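You operate a simulated robot arm through the tools that you are given. There is no shell and no other tool.

You are at the controls of a simulated two-armed robot. One attempt, no reset.

Task
Rinse the green and blue bottles from the grey rack and drain them in the blue rack.

Only the result counts: the job must be done as asked and must still hold three seconds after the hand-in. Knocking over, shifting, dropping, spilling or breaking anything else fails it.

Robot
Two 7-joint arms with fingered hands on one trunk that stands fixed in place. Base frame: the origin is at the foot of the trunk, x ahead of it, y to its left, z up; the work surface is at about z = 880. Lengths are in mm, angles in degrees, forces in N, time in s.
The left shoulder is at [21, 208, 1584], the right one opposite. Each reaches about 1152 mm from its shoulder. Payload 5 kg a hand.
Tool frame (each hand has its own): the origin (TCP) lies between the finger pads and is the grasp point; the fingertips stand 48 mm ahead of it; z points along the fingers, y is the line along which they close. The gripper opens to 160 mm; its body begins 56 mm behind the TCP. The gripper is a hand of 4 fingers: y runs from the thumb to the fingers, the wrist lies at [-26, -142, -252] in the tool frame, and closing takes about 1.5 s.
Orientation is told as [roll, pitch, yaw] about the base's x, y, z axes, in that order, counted from this pose: with the fingers straight down and the wrist toward the robot, the tool's x, y and z point along [0, 1, 0], [1, 0, 0] and [0, 0, -1] of the base frame.

Tools
- The arms move only by the tool jog_arm. It takes "left_deltas", "right_deltas" or both (then of equal length, played together; a hand with none holds still); each is a list that holds one entry, the list of rows, each a list of 7 numbers: the turn, a rotation vector about the tool's x, y, z in degrees, then the shift along the tool's x, y, z in mm, then the opening, from 0 (shut) to 1 (fully open). In form: [[[ax, ay, az, tx, ty, tz, fingers], ...]]. A call has 1 to 20 rows; each row is the pose to reach, as a shift and turn from the pose commanded when the call began, along the tool's axes at that moment. Each row takes 0.2 s and may step no farther than 50 mm and 8.6 degrees from the row before; otherwise, or with a gripper value out of range, the whole call is refused. A pose out of reach is approached as far as the arm can. The call stops where the force on the tool passes 90 N (or 10 N more than at its start, if that is more) or the arm is blocked; 0.2 s more then pass. Each finger travels about 108 mm/s and halts on what it meets, pressing with about 26 N; the grip force reading is that of the motor and also rises with nothing between the fingers. The clock runs only during rows and for 0.2 s after the last one: add rows that repeat a pose to give the fingers time. The reply holds the time, the measured pose of the TCP, the force on the tool along the base axes, the opening and the grip force, in the units named above and with some noise, with the torque about the TCP (base axes, N m) and any sound that the robot's microphone picked up.
- Cameras (640 x 400 px; columns grow to the right, rows downward): "scene" is now at [84.2, 6, 1743.1]; the picture's right is [0.08, -1.00, 0.00], its down [-0.84, -0.07, -0.54] and it looks along [0.54, 0.04, -0.84] (base axes); focal length 312 px, centre (320, 200). "left" rides on the left gripper at [-87, -133, -189] in its tool frame; the picture's right is [-0.83, -0.26, 0.49], its down [0.51, -0.71, 0.49] and it looks along [0.22, 0.66, 0.72] (tool axes); focal length 238 px, centre (320, 200). "right" rides on the right gripper at [87, -133, -189] in its tool frame; the picture's right is [-0.83, 0.26, -0.49], its down [-0.51, -0.71, 0.49] and it looks along [-0.22, 0.66, 0.72] (tool axes); focal length 238 px, centre (320, 200). There is no depth. A picture from a camera that has moved, and an enlarged one, comes with that camera's place and axes in the base frame and with its lens.
- capture(camera): a new picture of that camera. The clock stands still meanwhile.
- lift_body(by): moves the trunk up (or, below 0, down) by that many mm; the arms and the scene camera ride with it, the base frame stays. It gives what a move gives, with no picture.
- set_grasp(shape, hand): the hand has 4 fingers and takes this shape, open, in about a second: jaw (thumb against the fingers, like two jaws); tri (thumb and two fingers); tip (a fingertip pinch); poke (one finger out to press); point (the index stretched); flat (the hand flat); cup (the hand cupped); fist (a fist). The gripper value then closes the fingers along that shape, each until it touches; the sizes above hold for jaw. It gives what a move gives, with no picture.
- pan_tilt(pan, tilt): turns the head with the scene camera to pan (to the left, within 86 degrees either way) and tilt (down, from -29 to 69), counted from straight ahead of the robot. It gives what a move gives.
- enlarge(camera, box): a new picture of the part [left, top, right, bottom] of that camera's present view, enlarged. The clock stands still meanwhile.
- sign_off(): hands the job in; it is judged then, once.

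Nothing tells you positions but the pictures and the camera data. Unless the task says otherwise, let go and move clear before handing in.

The tools are called after "Call:" as name(argument=value, ...) on one line, values as JSON. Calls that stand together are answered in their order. jog_arm: Moves the arms, as the interface text tells. Its arguments: {"type":"object","properties":{"left_deltas":{"type":"array","items":{"type":"array","items":{"type":"array","items":{"type":"number"}}}},"right_deltas":{"type":"array","items":{"type":"array","items":{"type":"array","items":{"type":"number"}}}}},"required":[]} The other tools are called the same way: lift_body (by) moves the trunk up or down; set_grasp (shape, hand) gives the hand a shape; pan_tilt (pan, tilt) turns the head that bears the scene camera; capture (camera) takes a picture; enlarge (camera, box) takes an enlarged picture of a part of a camera's view; sign_off () hands the job in.

At the start:

```text
time_s: 0.0
left_eef_pos: [192.0, 259.3, 1032.6]
left_orientation: [-0.4, 36.5, -0.7]
left_force: [0.3, -0.5, -0.2]
left_ft_torque: [0.01, 0.0, 0.03]
left_grip_width: 159.8
left_grasp_force: 0.1
left_shape: jaw
right_eef_pos: [686.7, -232.8, 1284.4]
right_orientation: [0.1, -0.1, -0.1]
right_force: [-0.9, 0.7, -0.6]
right_ft_torque: [-0.01, -0.04, 0.01]
right_grip_width: 159.8
right_grasp_force: 0.1
right_shape: jaw
trunk travel left (down, up): [-586.0, 104.0]
head pan, tilt (commanded): [4.5, 57.0]
```

scene: 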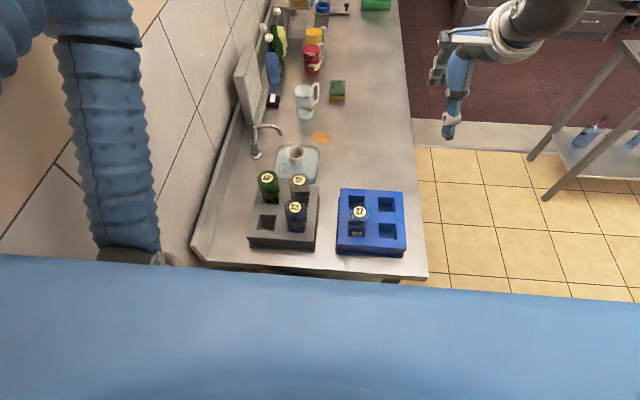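
right: 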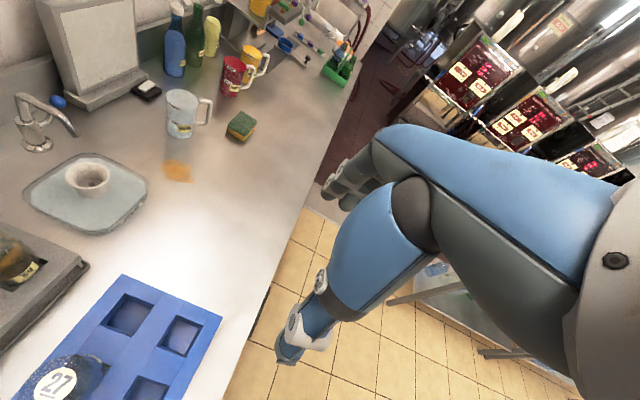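
left: 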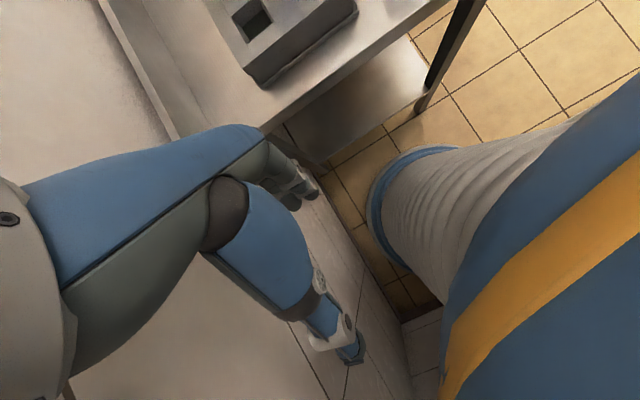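

I see a grey rack with bottles near a small rinse sink and a blue rack that already holds one bottle. I'll enlarge these areas to identify the bottles, the rinser and the obstacles before I move.

Call:
enlarge(camera="scene", box=[230, 140, 430, 265])

Call:
enlarge(camera="scene", box=[220, 0, 420, 125])

Call:
enlarge(camera="right", box=[0, 80, 320, 400])

```text
3.20 times, centred on (330, 202) of scene
camera zoom: at [84.2, 6.0, 1743.1], right [0.08, -1.0, 0.0], down [-0.84, -0.07, -0.54], along [0.54, 0.04, -0.84], focal length 997 px, centre (288, 192)
```

zoom: 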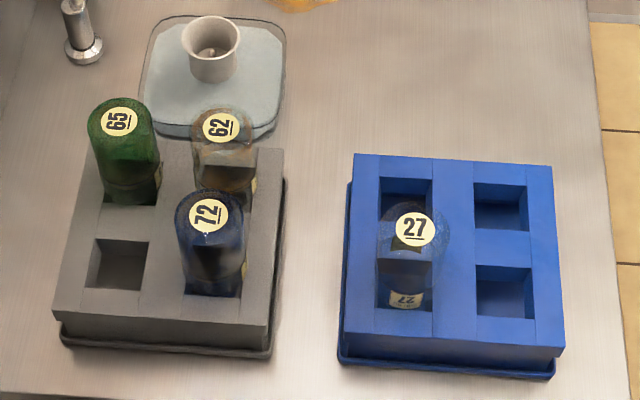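

```text
3.20 times, centred on (320, 62) of scene
camera zoom: at [84.2, 6.0, 1743.1], right [0.08, -1.0, 0.0], down [-0.84, -0.07, -0.54], along [0.54, 0.04, -0.84], focal length 997 px, centre (320, 640)
```

zoom: 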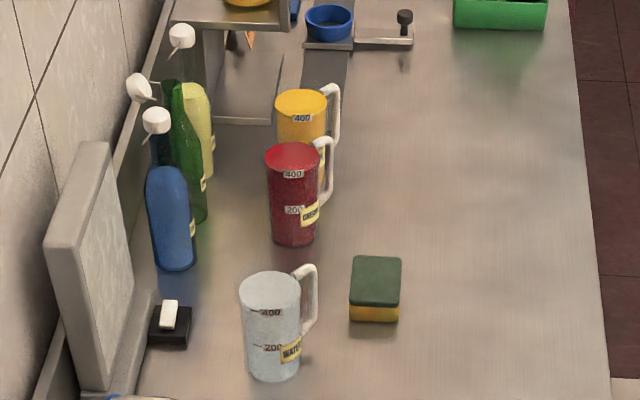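

```text
1.25 times, centred on (160, 240) of right
camera zoom: at [553.4, -147.5, 1473.6], right [0.26, -0.83, 0.49], down [-0.71, -0.51, -0.49], along [0.66, -0.22, -0.72], focal length 298 px, centre (520, 150)
```

zoom: 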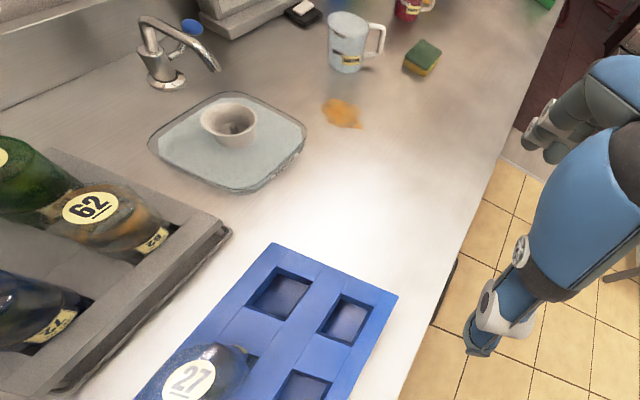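

The grey rack looks to be centred near (557, 149) and holds inverted bottles: 65 green at the back-left, 62 clear at the back-right and 72 blue at the front-right. The rinser cup is near (783, 148), and the blue rack is centred near (558, -110) with 27 in its front-left slot. I'll move the right hand, staying high, to look at the racks and rinser from a second angle.

Call:
jog_arm(right_deltas=[[[0, 0, 0, 37, -26, 7, 1], [0, 0, 0, 74, -52, 14, 1], [0, 0, 0, 111, -78, 20, 1], [0, 0, 0, 148, -104, 27, 1], [0, 0, 0, 185, -130, 34, 1], [0, 0, 0, 222, -156, 40, 1], [0, 0, 0, 259, -182, 47, 1], [0, 0, 0, 293, -207, 54, 1]]])

Call:
capture(camera="right")

Call:
capture(camera="scene")

```text
time_s: 1.8
left_eef_pos: [191.4, 259.5, 1033.9]
left_orientation: [-0.5, 36.5, -0.7]
left_force: [0.6, 0.5, -0.4]
left_ft_torque: [0.02, 0.02, 0.01]
left_grip_width: 160.0
left_grasp_force: 0.0
left_shape: jaw
right_eef_pos: [479.3, 58.8, 1231.3]
right_orientation: [-0.1, 0.0, -0.1]
right_force: [-0.3, 0.2, -0.1]
right_ft_torque: [-0.04, 0.0, 0.02]
right_grip_width: 159.8
right_grasp_force: 0.0
right_shape: jaw
trunk travel left (down, up): [-586.0, 104.0]
head pan, tilt (commanded): [4.5, 57.0]
```

```text
taken
camera right: at [346.3, 145.3, 1419.3], right [0.26, -0.83, 0.49], down [-0.71, -0.51, -0.49], along [0.66, -0.22, -0.72], focal length 238 px, centre (320, 200)
```

right: 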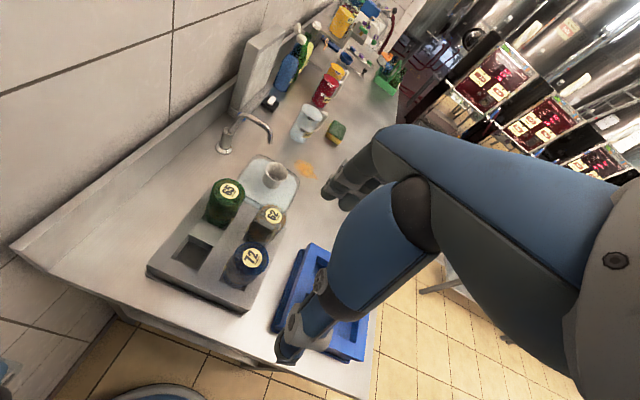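

```text
taken
camera scene: at [84.3, 6.9, 1743.1], right [0.08, -1.0, 0.0], down [-0.84, -0.07, -0.54], along [0.54, 0.04, -0.84], focal length 312 px, centre (320, 200)
```

scene: 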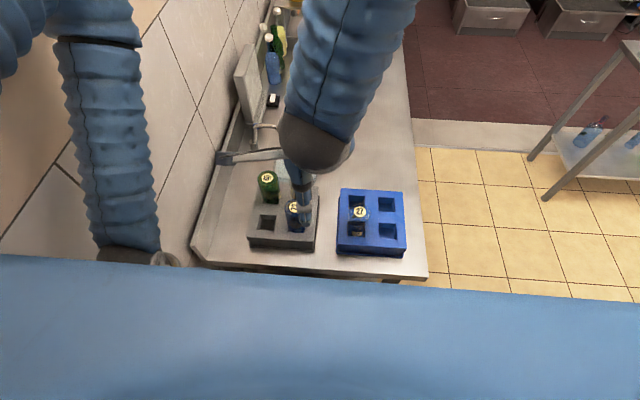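

The hand is now above the grey rack with a clear view of all three bottles and the rinser. I'll enlarge that part to measure their positions.

Call:
enlarge(camera="right", box=[140, 150, 310, 320])

Call:
enlarge(camera="right", box=[200, 100, 320, 220])

```text
2.35 times, centred on (225, 235) of right
camera zoom: at [346.3, 145.3, 1419.3], right [0.26, -0.83, 0.49], down [-0.71, -0.51, -0.49], along [0.66, -0.22, -0.72], focal length 561 px, centre (544, 118)
```

zoom: 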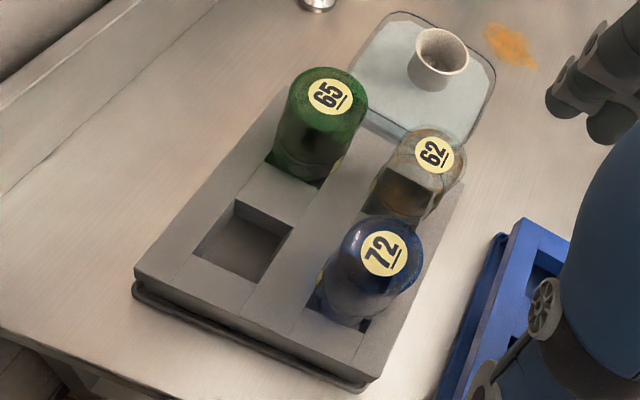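

```text
3.33 times, centred on (260, 160) of right
camera zoom: at [346.3, 145.3, 1419.3], right [0.26, -0.83, 0.49], down [-0.71, -0.51, -0.49], along [0.66, -0.22, -0.72], focal length 794 px, centre (520, 333)
```

zoom: 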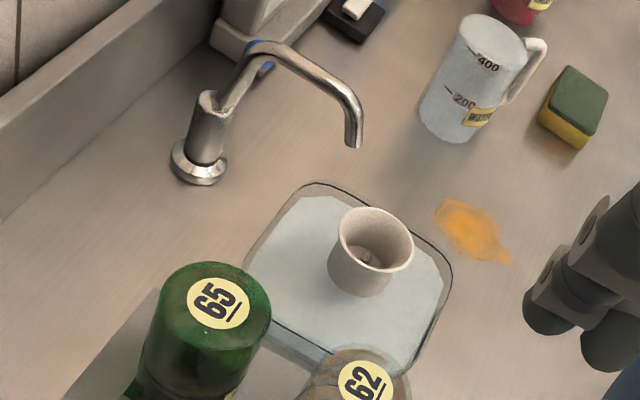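

The rinser appears to be a cup with a nozzle inside, near (776, 141), with its rim at about z = 957. I'll move the right camera closer to see the cup and nozzle.

Call:
jog_arm(right_deltas=[[[0, 0, 0, -3, 45, 10, 1], [0, 0, 0, -6, 90, 20, 1], [0, 0, 0, -9, 135, 40, 1], [0, 0, 0, -12, 175, 70, 1], [0, 0, 0, -15, 205, 100, 1], [0, 0, 0, -19, 221, 131, 1]]])

Call:
capture(camera="right")

Call:
enlarge(camera="right", box=[150, 100, 350, 300])

```text
time_s: 3.2
left_eef_pos: [192.9, 259.7, 1033.2]
left_orientation: [-0.5, 36.6, -0.7]
left_force: [-0.3, 0.2, -0.6]
left_ft_torque: [0.04, 0.04, -0.01]
left_grip_width: 159.6
left_grasp_force: 0.1
left_shape: jaw
right_eef_pos: [700.7, 38.8, 1098.5]
right_orientation: [0.0, 0.0, 0.0]
right_force: [1.4, -0.6, 0.8]
right_ft_torque: [-0.01, 0.15, 0.0]
right_grip_width: 159.8
right_grasp_force: 0.2
right_shape: jaw
trunk travel left (down, up): [-586.0, 104.0]
head pan, tilt (commanded): [4.5, 57.0]
```

```text
taken
camera right: at [568.2, 126.6, 1288.1], right [0.26, -0.83, 0.49], down [-0.71, -0.51, -0.49], along [0.66, -0.22, -0.72], focal length 238 px, centre (320, 200)
```

right: 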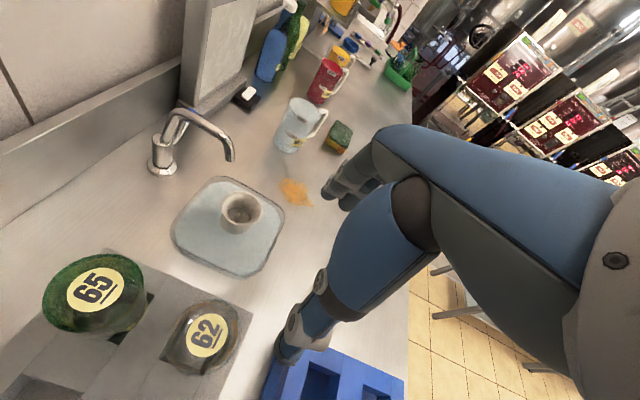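

```text
2.00 times, centred on (250, 200) of right
camera zoom: at [568.2, 126.6, 1288.1], right [0.26, -0.83, 0.49], down [-0.71, -0.51, -0.49], along [0.66, -0.22, -0.72], focal length 477 px, centre (460, 200)
```

zoom: 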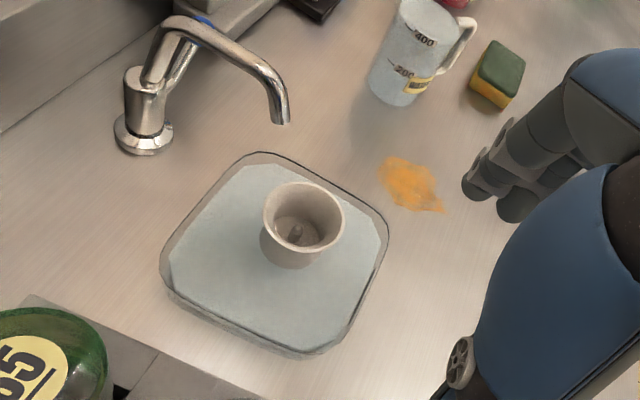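

The cup shows a small central pin, so an inverted bottle is pressed down onto it. Next I'll check the clearances around the thumb and fingers.

Call:
enlarge(camera="right", box=[240, 100, 480, 380])

Call:
capture(camera="scene")

Call:
enlarge(camera="right", box=[0, 230, 260, 400])

```text
1.43 times, centred on (360, 240) of right
camera zoom: at [568.2, 126.6, 1288.1], right [0.26, -0.83, 0.49], down [-0.71, -0.51, -0.49], along [0.66, -0.22, -0.72], focal length 340 px, centre (263, 143)
```

zoom: 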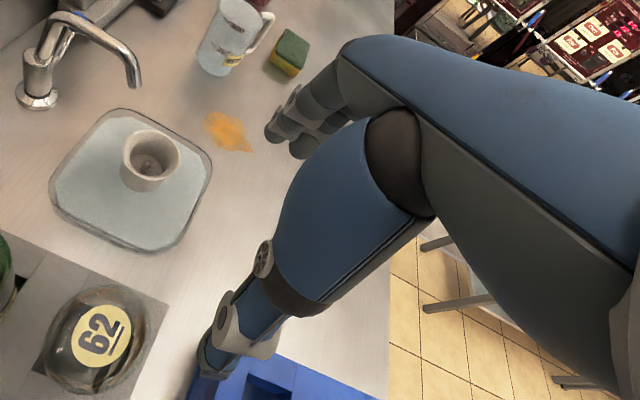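

```text
taken
camera scene: at [85.8, 5.9, 1743.0], right [0.08, -1.0, 0.0], down [-0.84, -0.07, -0.54], along [0.54, 0.04, -0.84], focal length 312 px, centre (320, 200)
```

scene: 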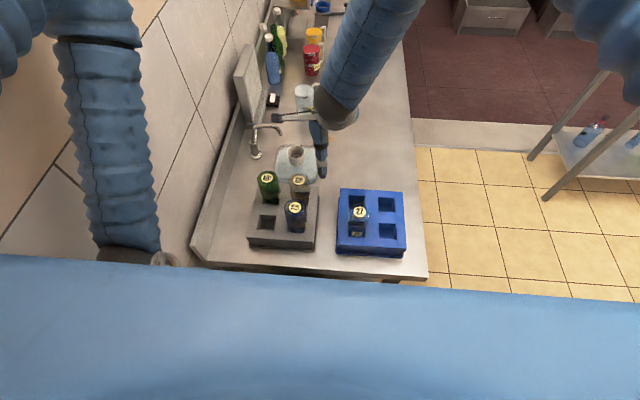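

```text
2.35 times, centred on (130, 315) of right
camera zoom: at [568.2, 126.6, 1288.1], right [0.26, -0.83, 0.49], down [-0.71, -0.51, -0.49], along [0.66, -0.22, -0.72], focal length 561 px, centre (767, -71)
```

zoom: 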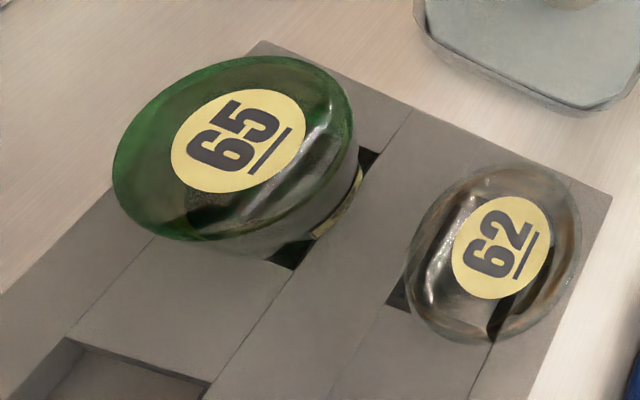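

The bottles are roughly 62 mm wide and rest by the shoulders. Green 65 is near (597, 194.5) with its top at z≈1041, and blue 72 is near (507, 104). I'll go above green 65 with the fingers partly closed, then check alignment before descending.

Call:
jog_arm(right_deltas=[[[0, 0, 0, 0, 0, -35, 0.9], [0, 0, 0, 30, -20, -45, 0.8], [0, 0, 0, 60, -40, -45, 0.7], [0, 0, 0, 90, -60, -45, 0.65], [0, 0, 0, 120, -80, -45, 0.65], [0, 0, 0, 154, -104, -45, 0.65], [0, 0, 0, 154, -104, -45, 0.65]]])

Call:
capture(camera="right")

Call:
capture(camera="scene")

Call:
enlarge(camera="scene", box=[200, 80, 400, 270])

```text
time_s: 4.8
left_eef_pos: [192.2, 259.7, 1033.1]
left_orientation: [-0.4, 36.5, -0.7]
left_force: [-0.9, -0.7, 0.1]
left_ft_torque: [0.03, 0.02, -0.03]
left_grip_width: 159.9
left_grasp_force: 0.0
left_shape: jaw
right_eef_pos: [596.2, 194.2, 1145.4]
right_orientation: [0.0, 0.0, 0.0]
right_force: [0.1, -0.6, 0.0]
right_ft_torque: [0.05, 0.05, 0.0]
right_grip_width: 104.3
right_grasp_force: 0.0
right_shape: jaw
trunk travel left (down, up): [-586.0, 104.0]
head pan, tilt (commanded): [4.5, 57.0]
```

```text
taken
camera right: at [464.1, 281.3, 1333.6], right [0.26, -0.83, 0.49], down [-0.71, -0.51, -0.49], along [0.66, -0.22, -0.72], focal length 238 px, centre (320, 200)
```

right: 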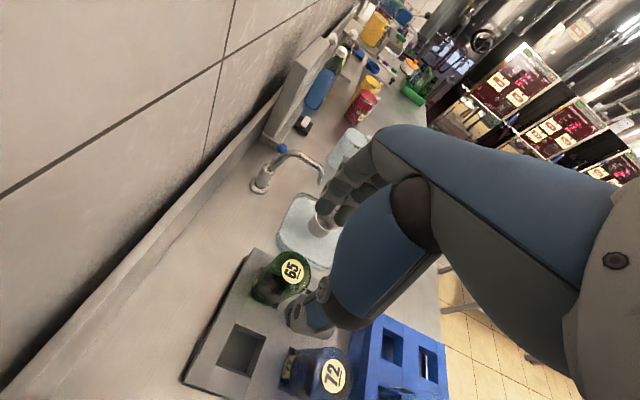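

```text
taken
camera scene: at [84.6, 5.3, 1743.1], right [0.08, -1.0, 0.0], down [-0.84, -0.07, -0.54], along [0.54, 0.04, -0.84], focal length 312 px, centre (320, 200)
```

scene: 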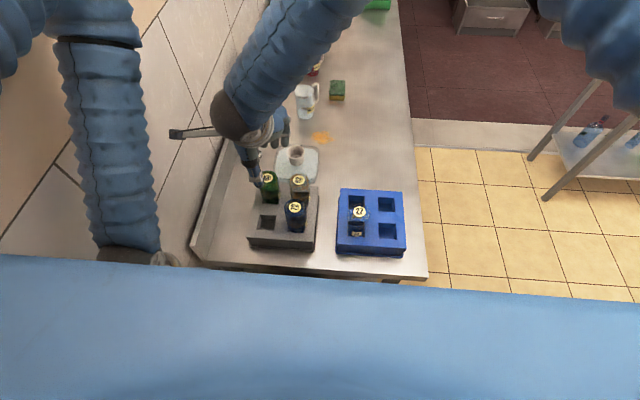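

```text
2.11 times, centred on (300, 175) of scene
camera zoom: at [84.6, 5.3, 1743.1], right [0.08, -1.0, 0.0], down [-0.84, -0.07, -0.54], along [0.54, 0.04, -0.84], focal length 656 px, centre (362, 253)
```

zoom: 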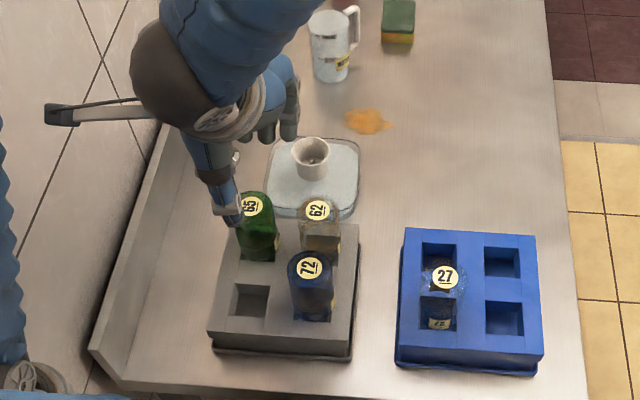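

The projected thumb tip matches the picture, so the hand is centred over green 65. I'll descend part way and check clearances.

Call:
jog_arm(right_deltas=[[[0, 0, 0, 0, 0, 25, 0.65], [0, 0, 0, 0, 0, 50, 0.65], [0, 0, 0, 0, 0, 70, 0.65], [0, 0, 0, 0, 0, 85, 0.65]]])

Call:
enlarge(camera="right", box=[220, 140, 420, 370])

Call:
enlarge(camera="scene", box=[220, 110, 340, 260])

```text
time_s: 5.8
left_eef_pos: [192.5, 259.1, 1032.2]
left_orientation: [-0.4, 36.6, -0.7]
left_force: [-0.2, -0.5, 0.2]
left_ft_torque: [0.02, 0.07, 0.01]
left_grip_width: 159.8
left_grasp_force: 0.0
left_shape: jaw
right_eef_pos: [596.2, 195.3, 1060.7]
right_orientation: [0.0, 0.0, -0.1]
right_force: [1.0, 0.7, 0.4]
right_ft_torque: [0.04, 0.08, -0.02]
right_grip_width: 104.5
right_grasp_force: 0.0
right_shape: jaw
trunk travel left (down, up): [-586.0, 104.0]
head pan, tilt (commanded): [4.5, 57.0]
```

```text
1.74 times, centred on (320, 255) of right
camera zoom: at [463.8, 281.2, 1248.5], right [0.26, -0.83, 0.49], down [-0.71, -0.51, -0.49], along [0.66, -0.22, -0.72], focal length 414 px, centre (320, 104)
```

zoom: 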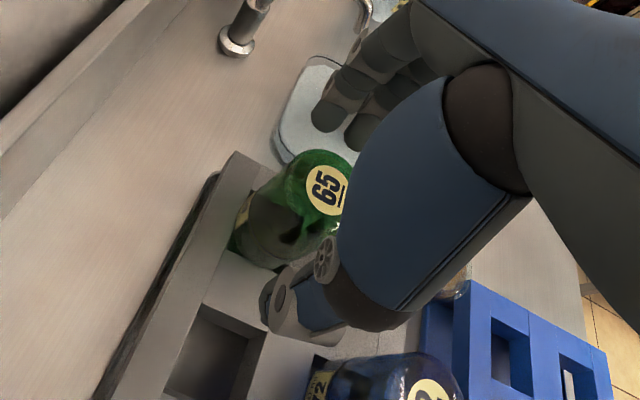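

```text
2.67 times, centred on (280, 185) of scene
camera zoom: at [84.8, 6.2, 1743.1], right [0.08, -1.0, 0.0], down [-0.84, -0.07, -0.54], along [0.54, 0.04, -0.84], focal length 831 px, centre (427, 240)
```

zoom: 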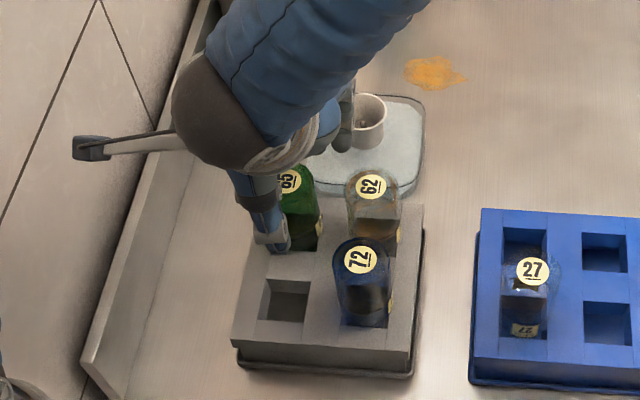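

Thumb and fingers straddle green 65 with good clearance and bottle 62 is free. I'll descend to grasp height.

Call:
jog_arm(right_deltas=[[[0, 0, 0, 0, 0, 20, 0.65], [0, 0, 0, 0, 0, 38, 0.65], [0, 0, 0, 0, 0, 48, 0.65], [0, 0, 0, 0, 0, 53, 0.65]]])

Call:
enlarge(camera="right", box=[220, 140, 420, 370])

Call:
enlarge(camera="scene", box=[220, 110, 340, 260])

```text
time_s: 6.8
left_eef_pos: [191.1, 260.2, 1033.0]
left_orientation: [-0.5, 36.4, -0.7]
left_force: [0.2, 0.7, -0.4]
left_ft_torque: [-0.01, 0.03, 0.02]
left_grip_width: 159.8
left_grasp_force: 0.2
left_shape: jaw
right_eef_pos: [596.1, 193.5, 1006.3]
right_orientation: [0.0, 0.0, 0.0]
right_force: [0.4, -0.8, 0.2]
right_ft_torque: [-0.01, 0.03, 0.0]
right_grip_width: 104.4
right_grasp_force: 0.1
right_shape: jaw
trunk travel left (down, up): [-586.0, 104.0]
head pan, tilt (commanded): [4.5, 57.0]
```

```text
1.74 times, centred on (320, 255) of right
camera zoom: at [463.7, 280.5, 1195.0], right [0.26, -0.83, 0.49], down [-0.71, -0.51, -0.49], along [0.66, -0.22, -0.72], focal length 414 px, centre (320, 104)
```

zoom: 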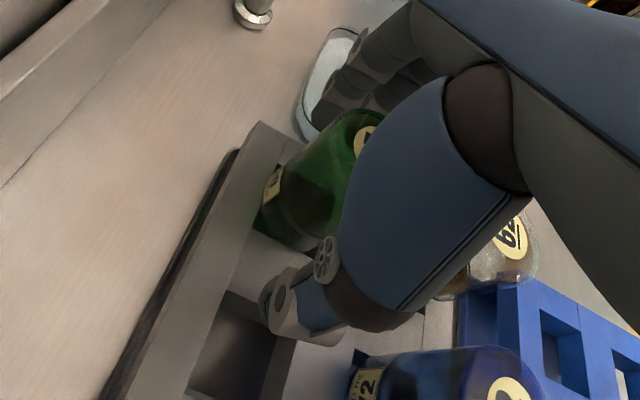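

```text
2.67 times, centred on (280, 185) of scene
camera zoom: at [84.6, 6.3, 1743.1], right [0.08, -1.0, 0.0], down [-0.84, -0.07, -0.54], along [0.54, 0.04, -0.84], focal length 831 px, centre (427, 240)
```

zoom: 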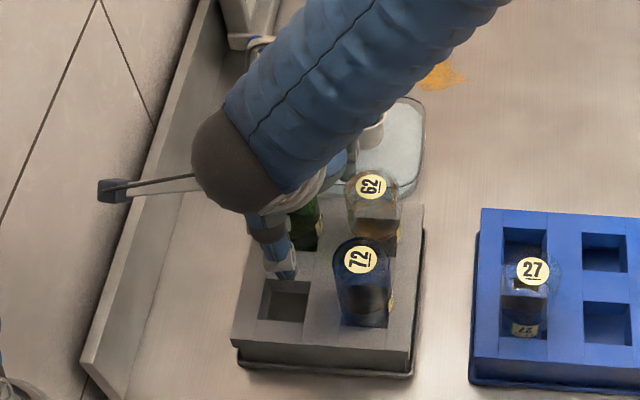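

The hand is at grasp height with no contact forces. I'll close on green 65.

Call:
jog_arm(right_deltas=[[[0, 0, 0, 0, 0, 0, 0.55], [0, 0, 0, 0, 0, 0, 0.48], [0, 0, 0, 0, 0, 0, 0.42], [0, 0, 0, 0, 0, 0, 0.36], [0, 0, 0, 0, 0, 0, 0.2], [0, 0, 0, 0, 0, 0, 0], [0, 0, 0, 0, 0, 0, 0], [0, 0, 0, 0, 0, 0, 0], [0, 0, 0, 0, 0, 0, 0]]])

Call:
enlarge(camera="right", box=[220, 140, 420, 370])

Call:
enlarge(camera="scene", box=[220, 110, 340, 260])

```text
time_s: 8.8
left_eef_pos: [191.5, 260.1, 1033.5]
left_orientation: [-0.6, 36.5, -0.7]
left_force: [-0.8, 0.5, 0.1]
left_ft_torque: [0.05, 0.0, -0.03]
left_grip_width: 159.6
left_grasp_force: 0.0
left_shape: jaw
right_eef_pos: [594.7, 194.0, 1006.2]
right_orientation: [0.0, 0.0, 0.0]
right_force: [-4.2, -0.3, -0.7]
right_ft_torque: [0.0, 0.27, 0.01]
right_grip_width: 48.4
right_grasp_force: 26.0
right_shape: jaw
trunk travel left (down, up): [-586.0, 104.0]
head pan, tilt (commanded): [4.5, 57.0]
```

```text
1.74 times, centred on (320, 255) of right
camera zoom: at [462.8, 280.5, 1195.4], right [0.26, -0.83, 0.49], down [-0.71, -0.51, -0.49], along [0.66, -0.22, -0.72], focal length 414 px, centre (320, 104)
```

zoom: 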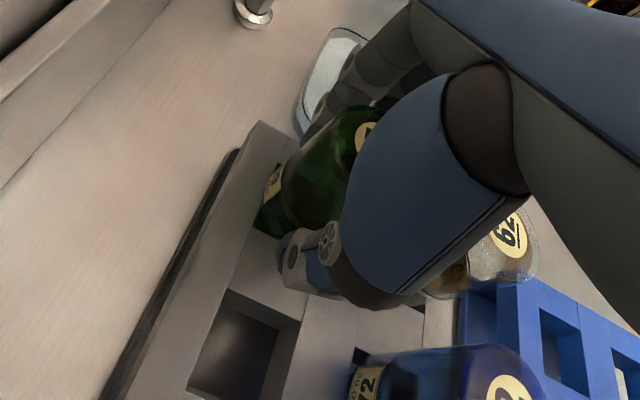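

```text
2.67 times, centred on (280, 185) of scene
camera zoom: at [83.7, 6.3, 1743.1], right [0.08, -1.0, 0.0], down [-0.84, -0.07, -0.54], along [0.54, 0.04, -0.84], focal length 831 px, centre (427, 240)
```

zoom: 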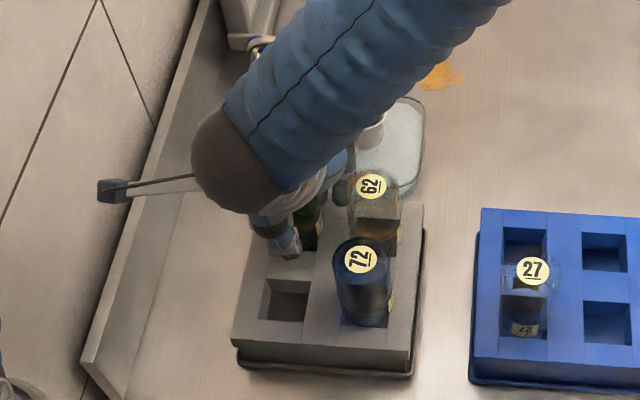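

The grip closed at 48 mm with 26 N on the bottle. I'll lift straight up slowly, then look at the bottle's length and neck.

Call:
jog_arm(right_deltas=[[[0, 0, 0, 0, 0, -8, 0], [0, 0, 0, 0, 0, -18, 0], [0, 0, 0, 0, 0, -30, 0], [0, 0, 0, 0, 0, -45, 0], [0, 0, 0, 0, 0, -65, 0], [0, 0, 0, 0, 0, -90, 0], [0, 0, 0, 0, 0, -120, 0], [0, 0, 0, 0, 0, -150, 0], [0, 0, 0, 0, 0, -160, 0]]])

Call:
capture(camera="right")

Call:
enlarge(camera="scene", box=[200, 80, 360, 260])

```text
time_s: 10.8
left_eef_pos: [191.6, 259.7, 1033.1]
left_orientation: [-0.4, 36.5, -0.7]
left_force: [-0.1, -1.8, 0.2]
left_ft_torque: [-0.02, 0.02, -0.01]
left_grip_width: 159.7
left_grasp_force: 0.1
left_shape: jaw
right_eef_pos: [595.8, 193.7, 1167.2]
right_orientation: [0.0, 0.0, -0.1]
right_force: [-0.1, -0.2, -2.3]
right_ft_torque: [0.0, -0.01, 0.01]
right_grip_width: 48.4
right_grasp_force: 26.3
right_shape: jaw
trunk travel left (down, up): [-586.0, 104.0]
head pan, tilt (commanded): [4.5, 57.0]
```

```text
taken
camera right: at [463.6, 280.4, 1355.6], right [0.26, -0.83, 0.49], down [-0.71, -0.51, -0.49], along [0.66, -0.22, -0.72], focal length 238 px, centre (320, 200)
```

right: 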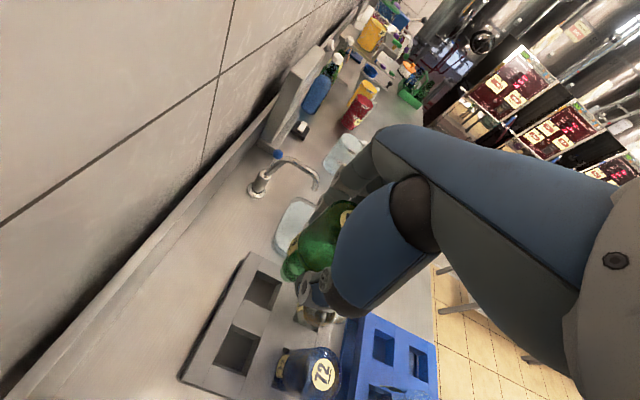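

```text
2.22 times, centred on (280, 170) of scene
camera zoom: at [84.4, 6.4, 1743.1], right [0.08, -1.0, 0.0], down [-0.84, -0.07, -0.54], along [0.54, 0.04, -0.84], focal length 692 px, centre (409, 267)
```

zoom: 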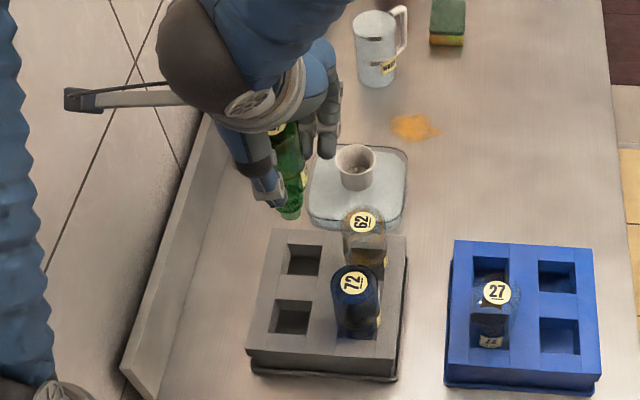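

Green 65 is lifted and hanging vertically. I'll zoom in on its neck to find the mouth position.

Call:
enlarge(camera="right", box=[250, 170, 390, 310])

Call:
enlarge(camera="scene", box=[240, 110, 320, 190])

```text
2.86 times, centred on (320, 240) of right
camera zoom: at [463.6, 280.4, 1355.6], right [0.26, -0.83, 0.49], down [-0.71, -0.51, -0.49], along [0.66, -0.22, -0.72], focal length 681 px, centre (320, 86)
```

zoom: 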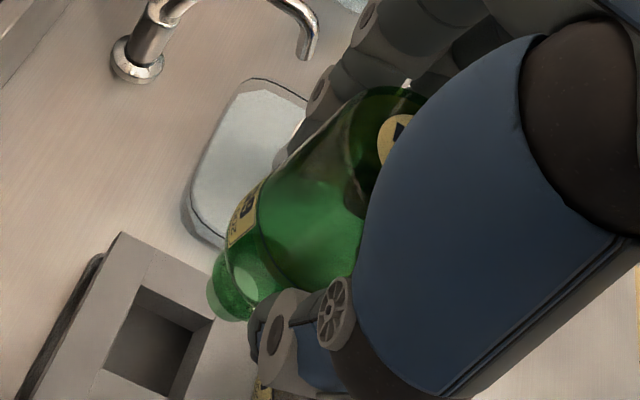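

```text
5.00 times, centred on (280, 150) of scene
camera zoom: at [84.4, 6.4, 1743.1], right [0.08, -1.0, 0.0], down [-0.84, -0.07, -0.54], along [0.54, 0.04, -0.84], focal length 1558 px, centre (520, 450)
```

zoom: 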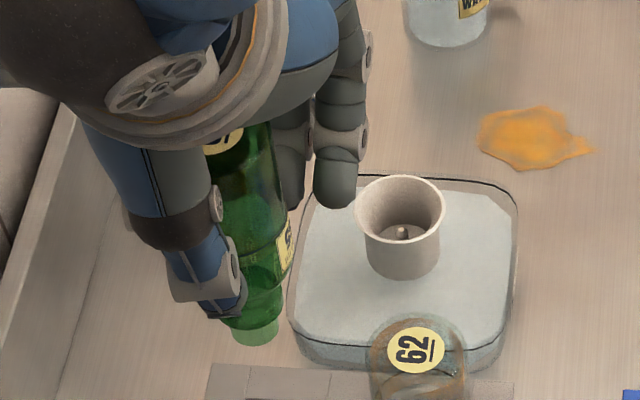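

The mouth is about 115 mm below the TCP, so the bottle is about 150 mm long. I'll carry it at height toward the rinser and yaw the hand -45°, which keeps the fingers away from the faucet and gives a sideways view of the cup.

Call:
jog_arm(right_deltas=[[[0, 0, 7.5, -9, 29, 0, 0], [0, 0, 15, -18, 57, 0, 0], [0, 0, 22.5, -27, 86, 0, 0], [0, 0, 30, -36, 115, 0, 0], [0, 0, 37.5, -45, 143, 0, 0], [0, 0, 45, -54, 172, 0, 0]]])

Call:
capture(camera="right")

Call:
enlarge(camera="scene", box=[230, 80, 390, 260])

```text
time_s: 12.2
left_eef_pos: [193.0, 261.1, 1032.6]
left_orientation: [-0.5, 36.6, -0.7]
left_force: [0.4, 0.3, -0.4]
left_ft_torque: [-0.02, 0.07, -0.04]
left_grip_width: 159.8
left_grasp_force: 0.0
left_shape: jaw
right_eef_pos: [769.3, 140.2, 1165.3]
right_orientation: [-0.2, 0.1, -45.1]
right_force: [0.2, 0.8, -1.5]
right_ft_torque: [-0.05, 0.05, -0.05]
right_grip_width: 47.9
right_grasp_force: 26.3
right_shape: jaw
trunk travel left (down, up): [-586.0, 104.0]
head pan, tilt (commanded): [4.5, 57.0]
```

```text
taken
camera right: at [737.7, 295.6, 1354.1], right [-0.41, -0.77, 0.49], down [-0.86, 0.14, -0.49], along [0.31, -0.62, -0.72], focal length 238 px, centre (320, 200)
```

right: 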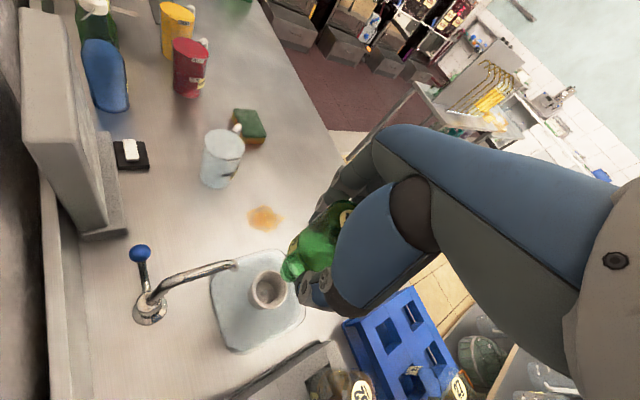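

```text
2.22 times, centred on (310, 170) of scene
camera zoom: at [86.0, 6.6, 1742.9], right [0.08, -1.0, 0.0], down [-0.84, -0.07, -0.54], along [0.54, 0.04, -0.84], focal length 692 px, centre (342, 267)
```

zoom: 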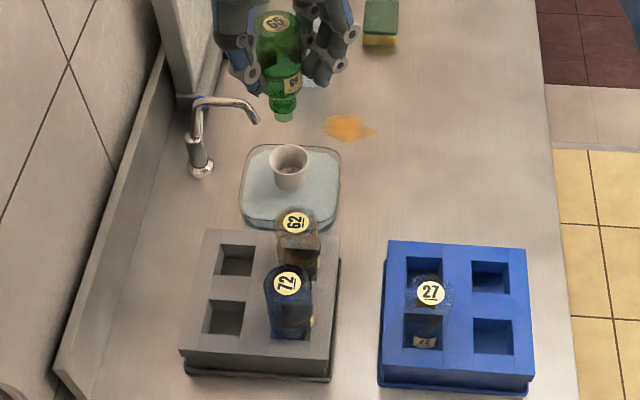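

The bottle hangs above the rinser and the view from the left shows the faucet clear of the hand. I'll zoom in to pin down the cup's exact position.

Call:
enlarge(camera="right", box=[220, 220, 340, 360])

Call:
enlarge(camera="scene", box=[260, 80, 350, 190])

```text
2.86 times, centred on (280, 290) of right
camera zoom: at [737.7, 295.6, 1354.1], right [-0.41, -0.77, 0.49], down [-0.86, 0.14, -0.49], along [0.31, -0.62, -0.72], focal length 681 px, centre (434, -57)
```

zoom: 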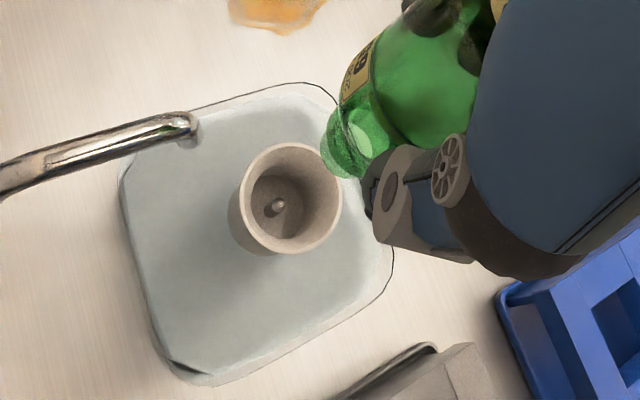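

```text
3.64 times, centred on (305, 135) of scene
camera zoom: at [86.0, 6.6, 1742.9], right [0.08, -1.0, 0.0], down [-0.84, -0.07, -0.54], along [0.54, 0.04, -0.84], focal length 1133 px, centre (374, 436)
```

zoom: 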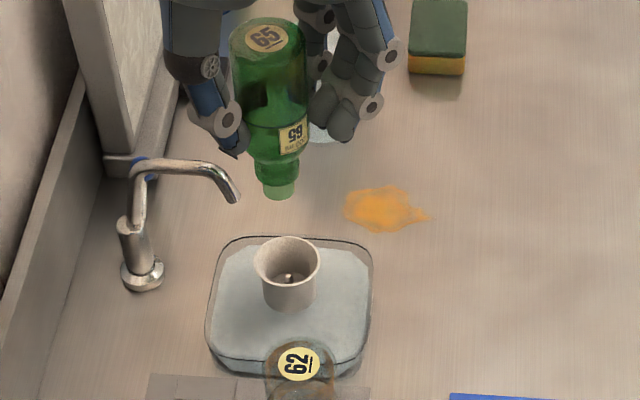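

The cup rim looks to be at (766, 139, z≈968) with the pin at its centre, and both cameras agree on the bottle mouth. I'll lower the mouth to just above the rim and recheck alignment.

Call:
jog_arm(right_deltas=[[[0, 0, 0, -1, 0, 15, 0], [0, 0, 0, -2.4, -0.7, 30, 0], [0, 0, 0, -2.4, -0.7, 45, 0], [0, 0, 0, -2.4, -0.7, 58, 0], [0, 0, 0, -2.4, -0.7, 65, 0]]])

Call:
enlarge(camera="right", box=[240, 200, 360, 320])

Call:
enlarge(camera="scene", box=[260, 90, 350, 190])

```text
time_s: 13.4
left_eef_pos: [191.4, 259.7, 1032.7]
left_orientation: [-0.4, 36.5, -0.7]
left_force: [-0.3, -0.1, 0.1]
left_ft_torque: [0.01, -0.01, 0.0]
left_grip_width: 159.6
left_grasp_force: 0.1
left_shape: jaw
right_eef_pos: [765.0, 139.0, 1101.4]
right_orientation: [0.0, 0.1, -45.1]
right_force: [-0.6, 0.6, -0.6]
right_ft_torque: [-0.01, 0.01, 0.03]
right_grip_width: 48.1
right_grasp_force: 26.3
right_shape: jaw
trunk travel left (down, up): [-586.0, 104.0]
head pan, tilt (commanded): [4.5, 57.0]
```

```text
3.33 times, centred on (300, 260) of right
camera zoom: at [733.7, 294.0, 1290.1], right [-0.41, -0.77, 0.49], down [-0.86, 0.14, -0.49], along [0.31, -0.62, -0.72], focal length 794 px, centre (387, 0)
```

zoom: 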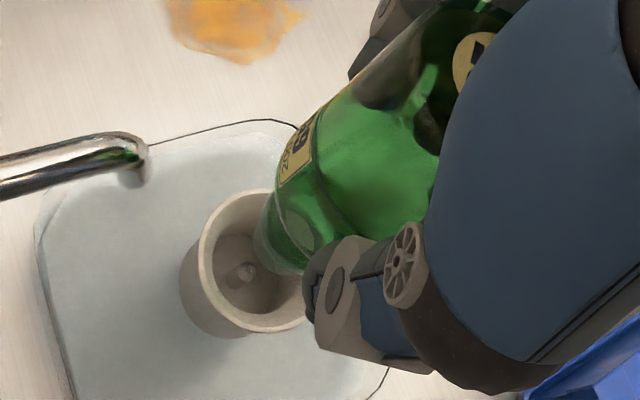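

```text
4.00 times, centred on (305, 140) of scene
camera zoom: at [84.3, 6.2, 1743.1], right [0.08, -1.0, 0.0], down [-0.84, -0.07, -0.54], along [0.54, 0.04, -0.84], focal length 1246 px, centre (380, 440)
```

zoom: 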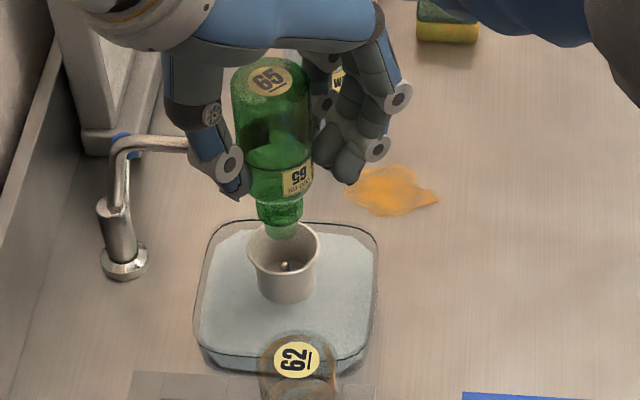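

Mouth and nozzle line up within about 2 mm in both views. I'll lower the neck into the cup, watching the force.

Call:
jog_arm(right_deltas=[[[0, 0, 0, 0, 0, 8, 0], [0, 0, 0, 0, 0, 16, 0], [0, 0, 0, 0, 0, 24, 0], [0, 0, 0, 0, 0, 32, 0], [0, 0, 0, 0, 0, 38, 0]]])

Call:
enlarge(camera="right", box=[240, 200, 360, 320])

Call:
enlarge(camera="scene", box=[260, 90, 350, 190])

```text
time_s: 14.6
left_eef_pos: [190.7, 259.8, 1034.0]
left_orientation: [-0.4, 36.6, -0.7]
left_force: [-0.8, 0.5, 0.1]
left_ft_torque: [0.02, 0.01, 0.02]
left_grip_width: 159.5
left_grasp_force: 0.0
left_shape: jaw
right_eef_pos: [766.7, 139.4, 1062.6]
right_orientation: [0.0, 0.0, -44.9]
right_force: [0.6, -0.5, -2.2]
right_ft_torque: [0.0, 0.04, 0.04]
right_grip_width: 48.2
right_grasp_force: 25.8
right_shape: jaw
trunk travel left (down, up): [-586.0, 104.0]
head pan, tilt (commanded): [4.5, 57.0]
```

```text
3.33 times, centred on (300, 260) of right
camera zoom: at [733.7, 293.5, 1252.6], right [-0.41, -0.77, 0.49], down [-0.86, 0.14, -0.49], along [0.31, -0.62, -0.72], focal length 794 px, centre (387, 0)
```

zoom: 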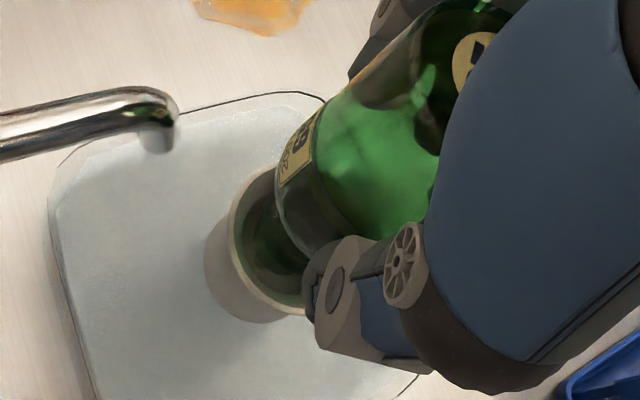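

```text
4.00 times, centred on (305, 140) of scene
camera zoom: at [84.3, 6.3, 1743.1], right [0.08, -1.0, 0.0], down [-0.84, -0.07, -0.54], along [0.54, 0.04, -0.84], focal length 1246 px, centre (380, 440)
```

zoom: 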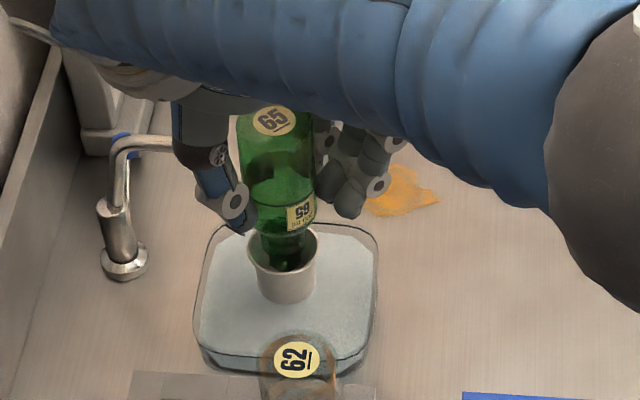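

The neck is inside the cup with no side contact. I'll keep lowering in small steps until it touches.

Call:
jog_arm(right_deltas=[[[0, 0, 0, 0, 0, 4, 0], [0, 0, 0, 0, 0, 8, 0], [0, 0, 0, 0, 0, 12, 0]]])

```text
time_s: 15.4
left_eef_pos: [191.8, 260.4, 1032.5]
left_orientation: [-0.4, 36.5, -0.7]
left_force: [0.7, -0.1, 0.1]
left_ft_torque: [0.02, -0.01, 0.0]
left_grip_width: 159.8
left_grasp_force: 0.2
left_shape: jaw
right_eef_pos: [766.0, 137.5, 1051.5]
right_orientation: [-0.1, 0.0, -45.0]
right_force: [-0.5, -0.3, -1.7]
right_ft_torque: [-0.02, 0.01, 0.05]
right_grip_width: 48.5
right_grasp_force: 26.4
right_shape: jaw
trunk travel left (down, up): [-586.0, 104.0]
head pan, tilt (commanded): [4.5, 57.0]
```

No contact yet and the forces are near zero. I'll take a few more small steps down.

Call:
jog_arm(right_deltas=[[[0, 0, 0, 0, 0, 3, 0], [0, 0, 0, 0, 0, 6, 0], [0, 0, 0, 0, 0, 8, 0]]])

Call:
enlarge(camera="scene", box=[260, 90, 350, 190])

Call:
enlarge(camera="right", box=[240, 200, 360, 320])

```text
time_s: 16.2
left_eef_pos: [192.1, 261.3, 1032.9]
left_orientation: [-0.4, 36.5, -0.7]
left_force: [-0.2, -0.2, 0.1]
left_ft_torque: [0.0, 0.0, 0.01]
left_grip_width: 159.8
left_grasp_force: 0.1
left_shape: jaw
right_eef_pos: [766.5, 136.1, 1051.4]
right_orientation: [0.0, 0.0, -45.0]
right_force: [-1.3, 0.3, -1.6]
right_ft_torque: [0.01, 0.01, -0.03]
right_grip_width: 48.2
right_grasp_force: 26.1
right_shape: jaw
right hand out of reach, approached as far as the arm can: row 1, 2, 3
trunk travel left (down, up): [-586.0, 104.0]
head pan, tilt (commanded): [4.5, 57.0]
```

```text
4.00 times, centred on (305, 140) of scene
camera zoom: at [84.4, 6.3, 1743.1], right [0.08, -1.0, 0.0], down [-0.84, -0.07, -0.54], along [0.54, 0.04, -0.84], focal length 1246 px, centre (380, 440)
```

zoom: 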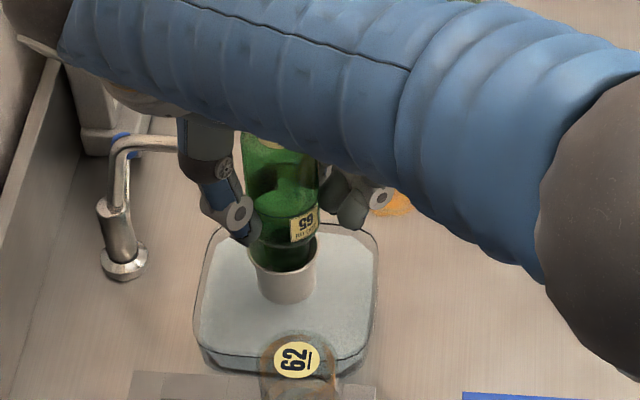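

```text
3.33 times, centred on (300, 260) of right
camera zoom: at [733.0, 291.0, 1240.9], right [-0.41, -0.77, 0.49], down [-0.86, 0.14, -0.49], along [0.31, -0.62, -0.72], focal length 794 px, centre (387, 0)
```

zoom: 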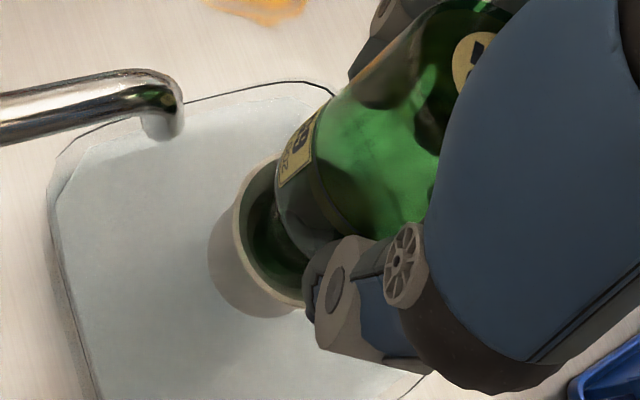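

The arm hit a reach limit at this yaw before the bottle touched the nozzle. I'll raise the bottle out of the cup, reduce the yaw to about -20° to bring the wrist closer, and try again.

Call:
jog_arm(right_deltas=[[[0, 0, 0, 0, 0, -10, 0], [0, 0, 0, 0, 0, -20, 0], [0, 0, 0, 0, 0, -32, 0], [0, 0, 0, 0, 0, -45, 0], [0, 0, 0, 0, 0, -55, 0], [0, 0, -6, 0, 0, -55, 0], [0, 0, -12, 0, 0, -55, 0], [0, 0, -18, 0, 0, -55, 0], [0, 0, -25, 0, 0, -55, 0], [0, 0, -25, 0, 0, -55, 0]]])

Call:
enlarge(camera="scene", box=[260, 90, 350, 190])

Call:
enlarge(camera="right", box=[230, 180, 370, 320])

```text
time_s: 18.4
left_eef_pos: [191.1, 259.0, 1033.3]
left_orientation: [-0.4, 36.5, -0.6]
left_force: [-0.3, -0.1, 0.5]
left_ft_torque: [-0.06, -0.01, 0.02]
left_grip_width: 159.8
left_grasp_force: 0.1
left_shape: jaw
right_eef_pos: [765.0, 136.5, 1106.7]
right_orientation: [0.0, 0.0, -19.9]
right_force: [-0.1, 1.3, -1.5]
right_ft_torque: [-0.06, 0.02, -0.04]
right_grip_width: 48.1
right_grasp_force: 26.1
right_shape: jaw
trunk travel left (down, up): [-586.0, 104.0]
head pan, tilt (commanded): [4.5, 57.0]
```

```text
4.00 times, centred on (305, 140) of scene
camera zoom: at [84.2, 7.2, 1743.1], right [0.08, -1.0, 0.0], down [-0.84, -0.07, -0.54], along [0.54, 0.04, -0.84], focal length 1246 px, centre (380, 440)
```

zoom: 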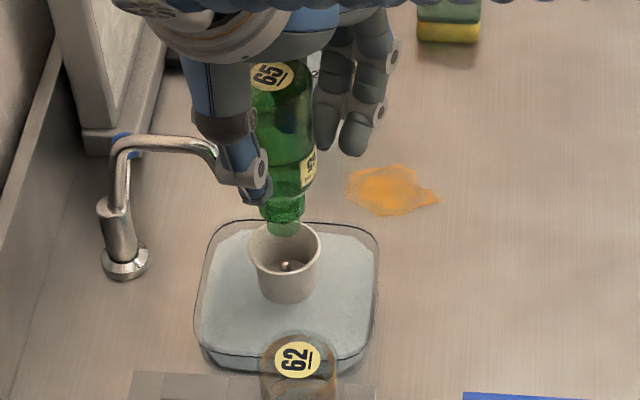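

```text
2.86 times, centred on (300, 250) of right
camera zoom: at [669.5, 263.7, 1295.8], right [-0.04, -0.87, 0.49], down [-0.84, -0.23, -0.49], along [0.54, -0.43, -0.72], focal length 681 px, centre (377, 57)
```

zoom: 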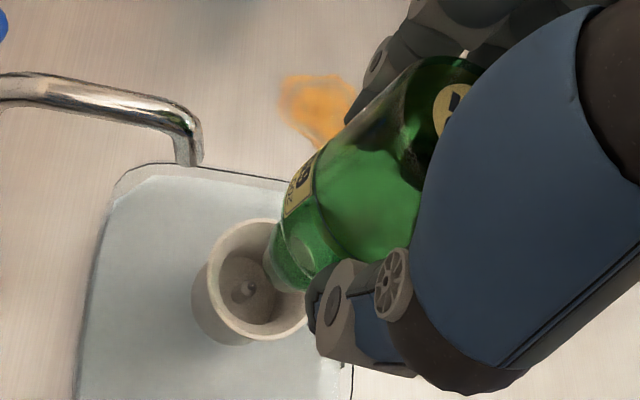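

At yaw -20° the mouth still lines up with the pin. I'll lower into the cup again.

Call:
jog_arm(right_deltas=[[[0, 0, 0, 1, -0.3, 10, 0], [0, 0, 0, 1, -0.3, 20, 0], [0, 0, 0, 1, -0.3, 30, 0], [0, 0, 0, 1, -0.3, 40, 0], [0, 0, 0, 1, -0.3, 48, 0], [0, 0, 0, 1, -0.3, 54, 0]]])

Call:
enlarge(camera="scene", box=[260, 90, 350, 190])

Call:
enlarge(camera="right", box=[230, 180, 370, 320])

```text
time_s: 19.8
left_eef_pos: [191.5, 259.7, 1033.4]
left_orientation: [-0.6, 36.6, -0.7]
left_force: [-0.6, 0.5, 0.1]
left_ft_torque: [0.01, 0.02, 0.02]
left_grip_width: 159.7
left_grasp_force: 0.1
left_shape: jaw
right_eef_pos: [765.1, 137.2, 1052.5]
right_orientation: [0.1, -0.1, -20.0]
right_force: [-0.6, 0.5, -2.1]
right_ft_torque: [0.01, -0.04, 0.01]
right_grip_width: 48.2
right_grasp_force: 25.0
right_shape: jaw
trunk travel left (down, up): [-586.0, 104.0]
head pan, tilt (commanded): [4.5, 57.0]
```

```text
4.00 times, centred on (305, 140) of scene
camera zoom: at [84.6, 6.4, 1743.1], right [0.08, -1.0, 0.0], down [-0.84, -0.07, -0.54], along [0.54, 0.04, -0.84], focal length 1246 px, centre (380, 440)
```

zoom: 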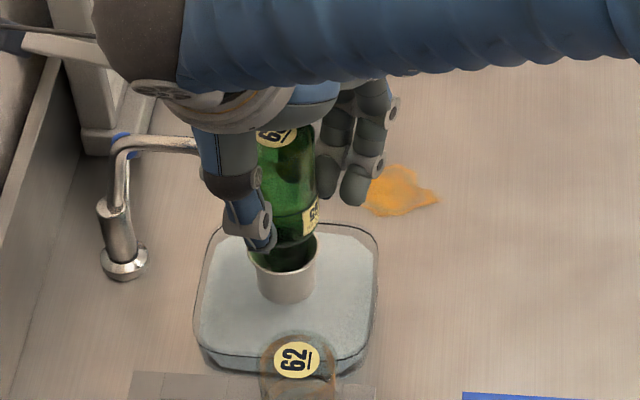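

```text
2.86 times, centred on (300, 250) of right
camera zoom: at [670.6, 264.0, 1241.7], right [-0.04, -0.87, 0.49], down [-0.84, -0.23, -0.49], along [0.54, -0.43, -0.72], focal length 681 px, centre (377, 57)
```

zoom: 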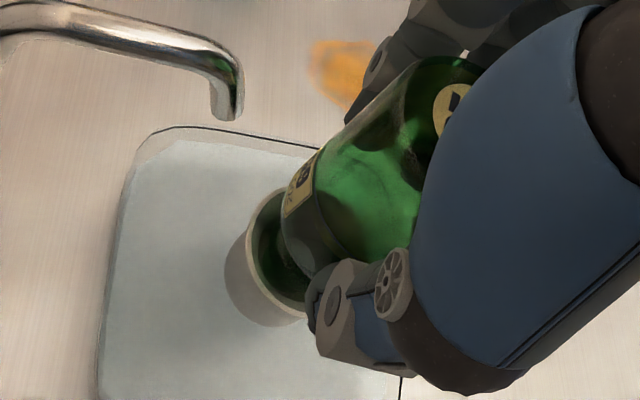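

The neck is in the cup again with room to go lower. I'll step down until it touches.

Call:
jog_arm(right_deltas=[[[0, 0, 0, 0, 0, 3, 0], [0, 0, 0, 0, 0, 6, 0], [0, 0, 0, 0, 0, 9, 0]]])

```text
time_s: 20.6
left_eef_pos: [191.9, 260.3, 1032.6]
left_orientation: [-0.5, 36.5, -0.8]
left_force: [-0.4, 0.4, -1.7]
left_ft_torque: [-0.01, 0.01, 0.03]
left_grip_width: 159.9
left_grasp_force: 0.0
left_shape: jaw
right_eef_pos: [765.4, 137.0, 1044.3]
right_orientation: [0.0, 0.0, -20.1]
right_force: [-0.4, 0.2, -1.6]
right_ft_torque: [0.0, 0.0, 0.02]
right_grip_width: 48.4
right_grasp_force: 26.0
right_shape: jaw
trunk travel left (down, up): [-586.0, 104.0]
head pan, tilt (commanded): [4.5, 57.0]
```

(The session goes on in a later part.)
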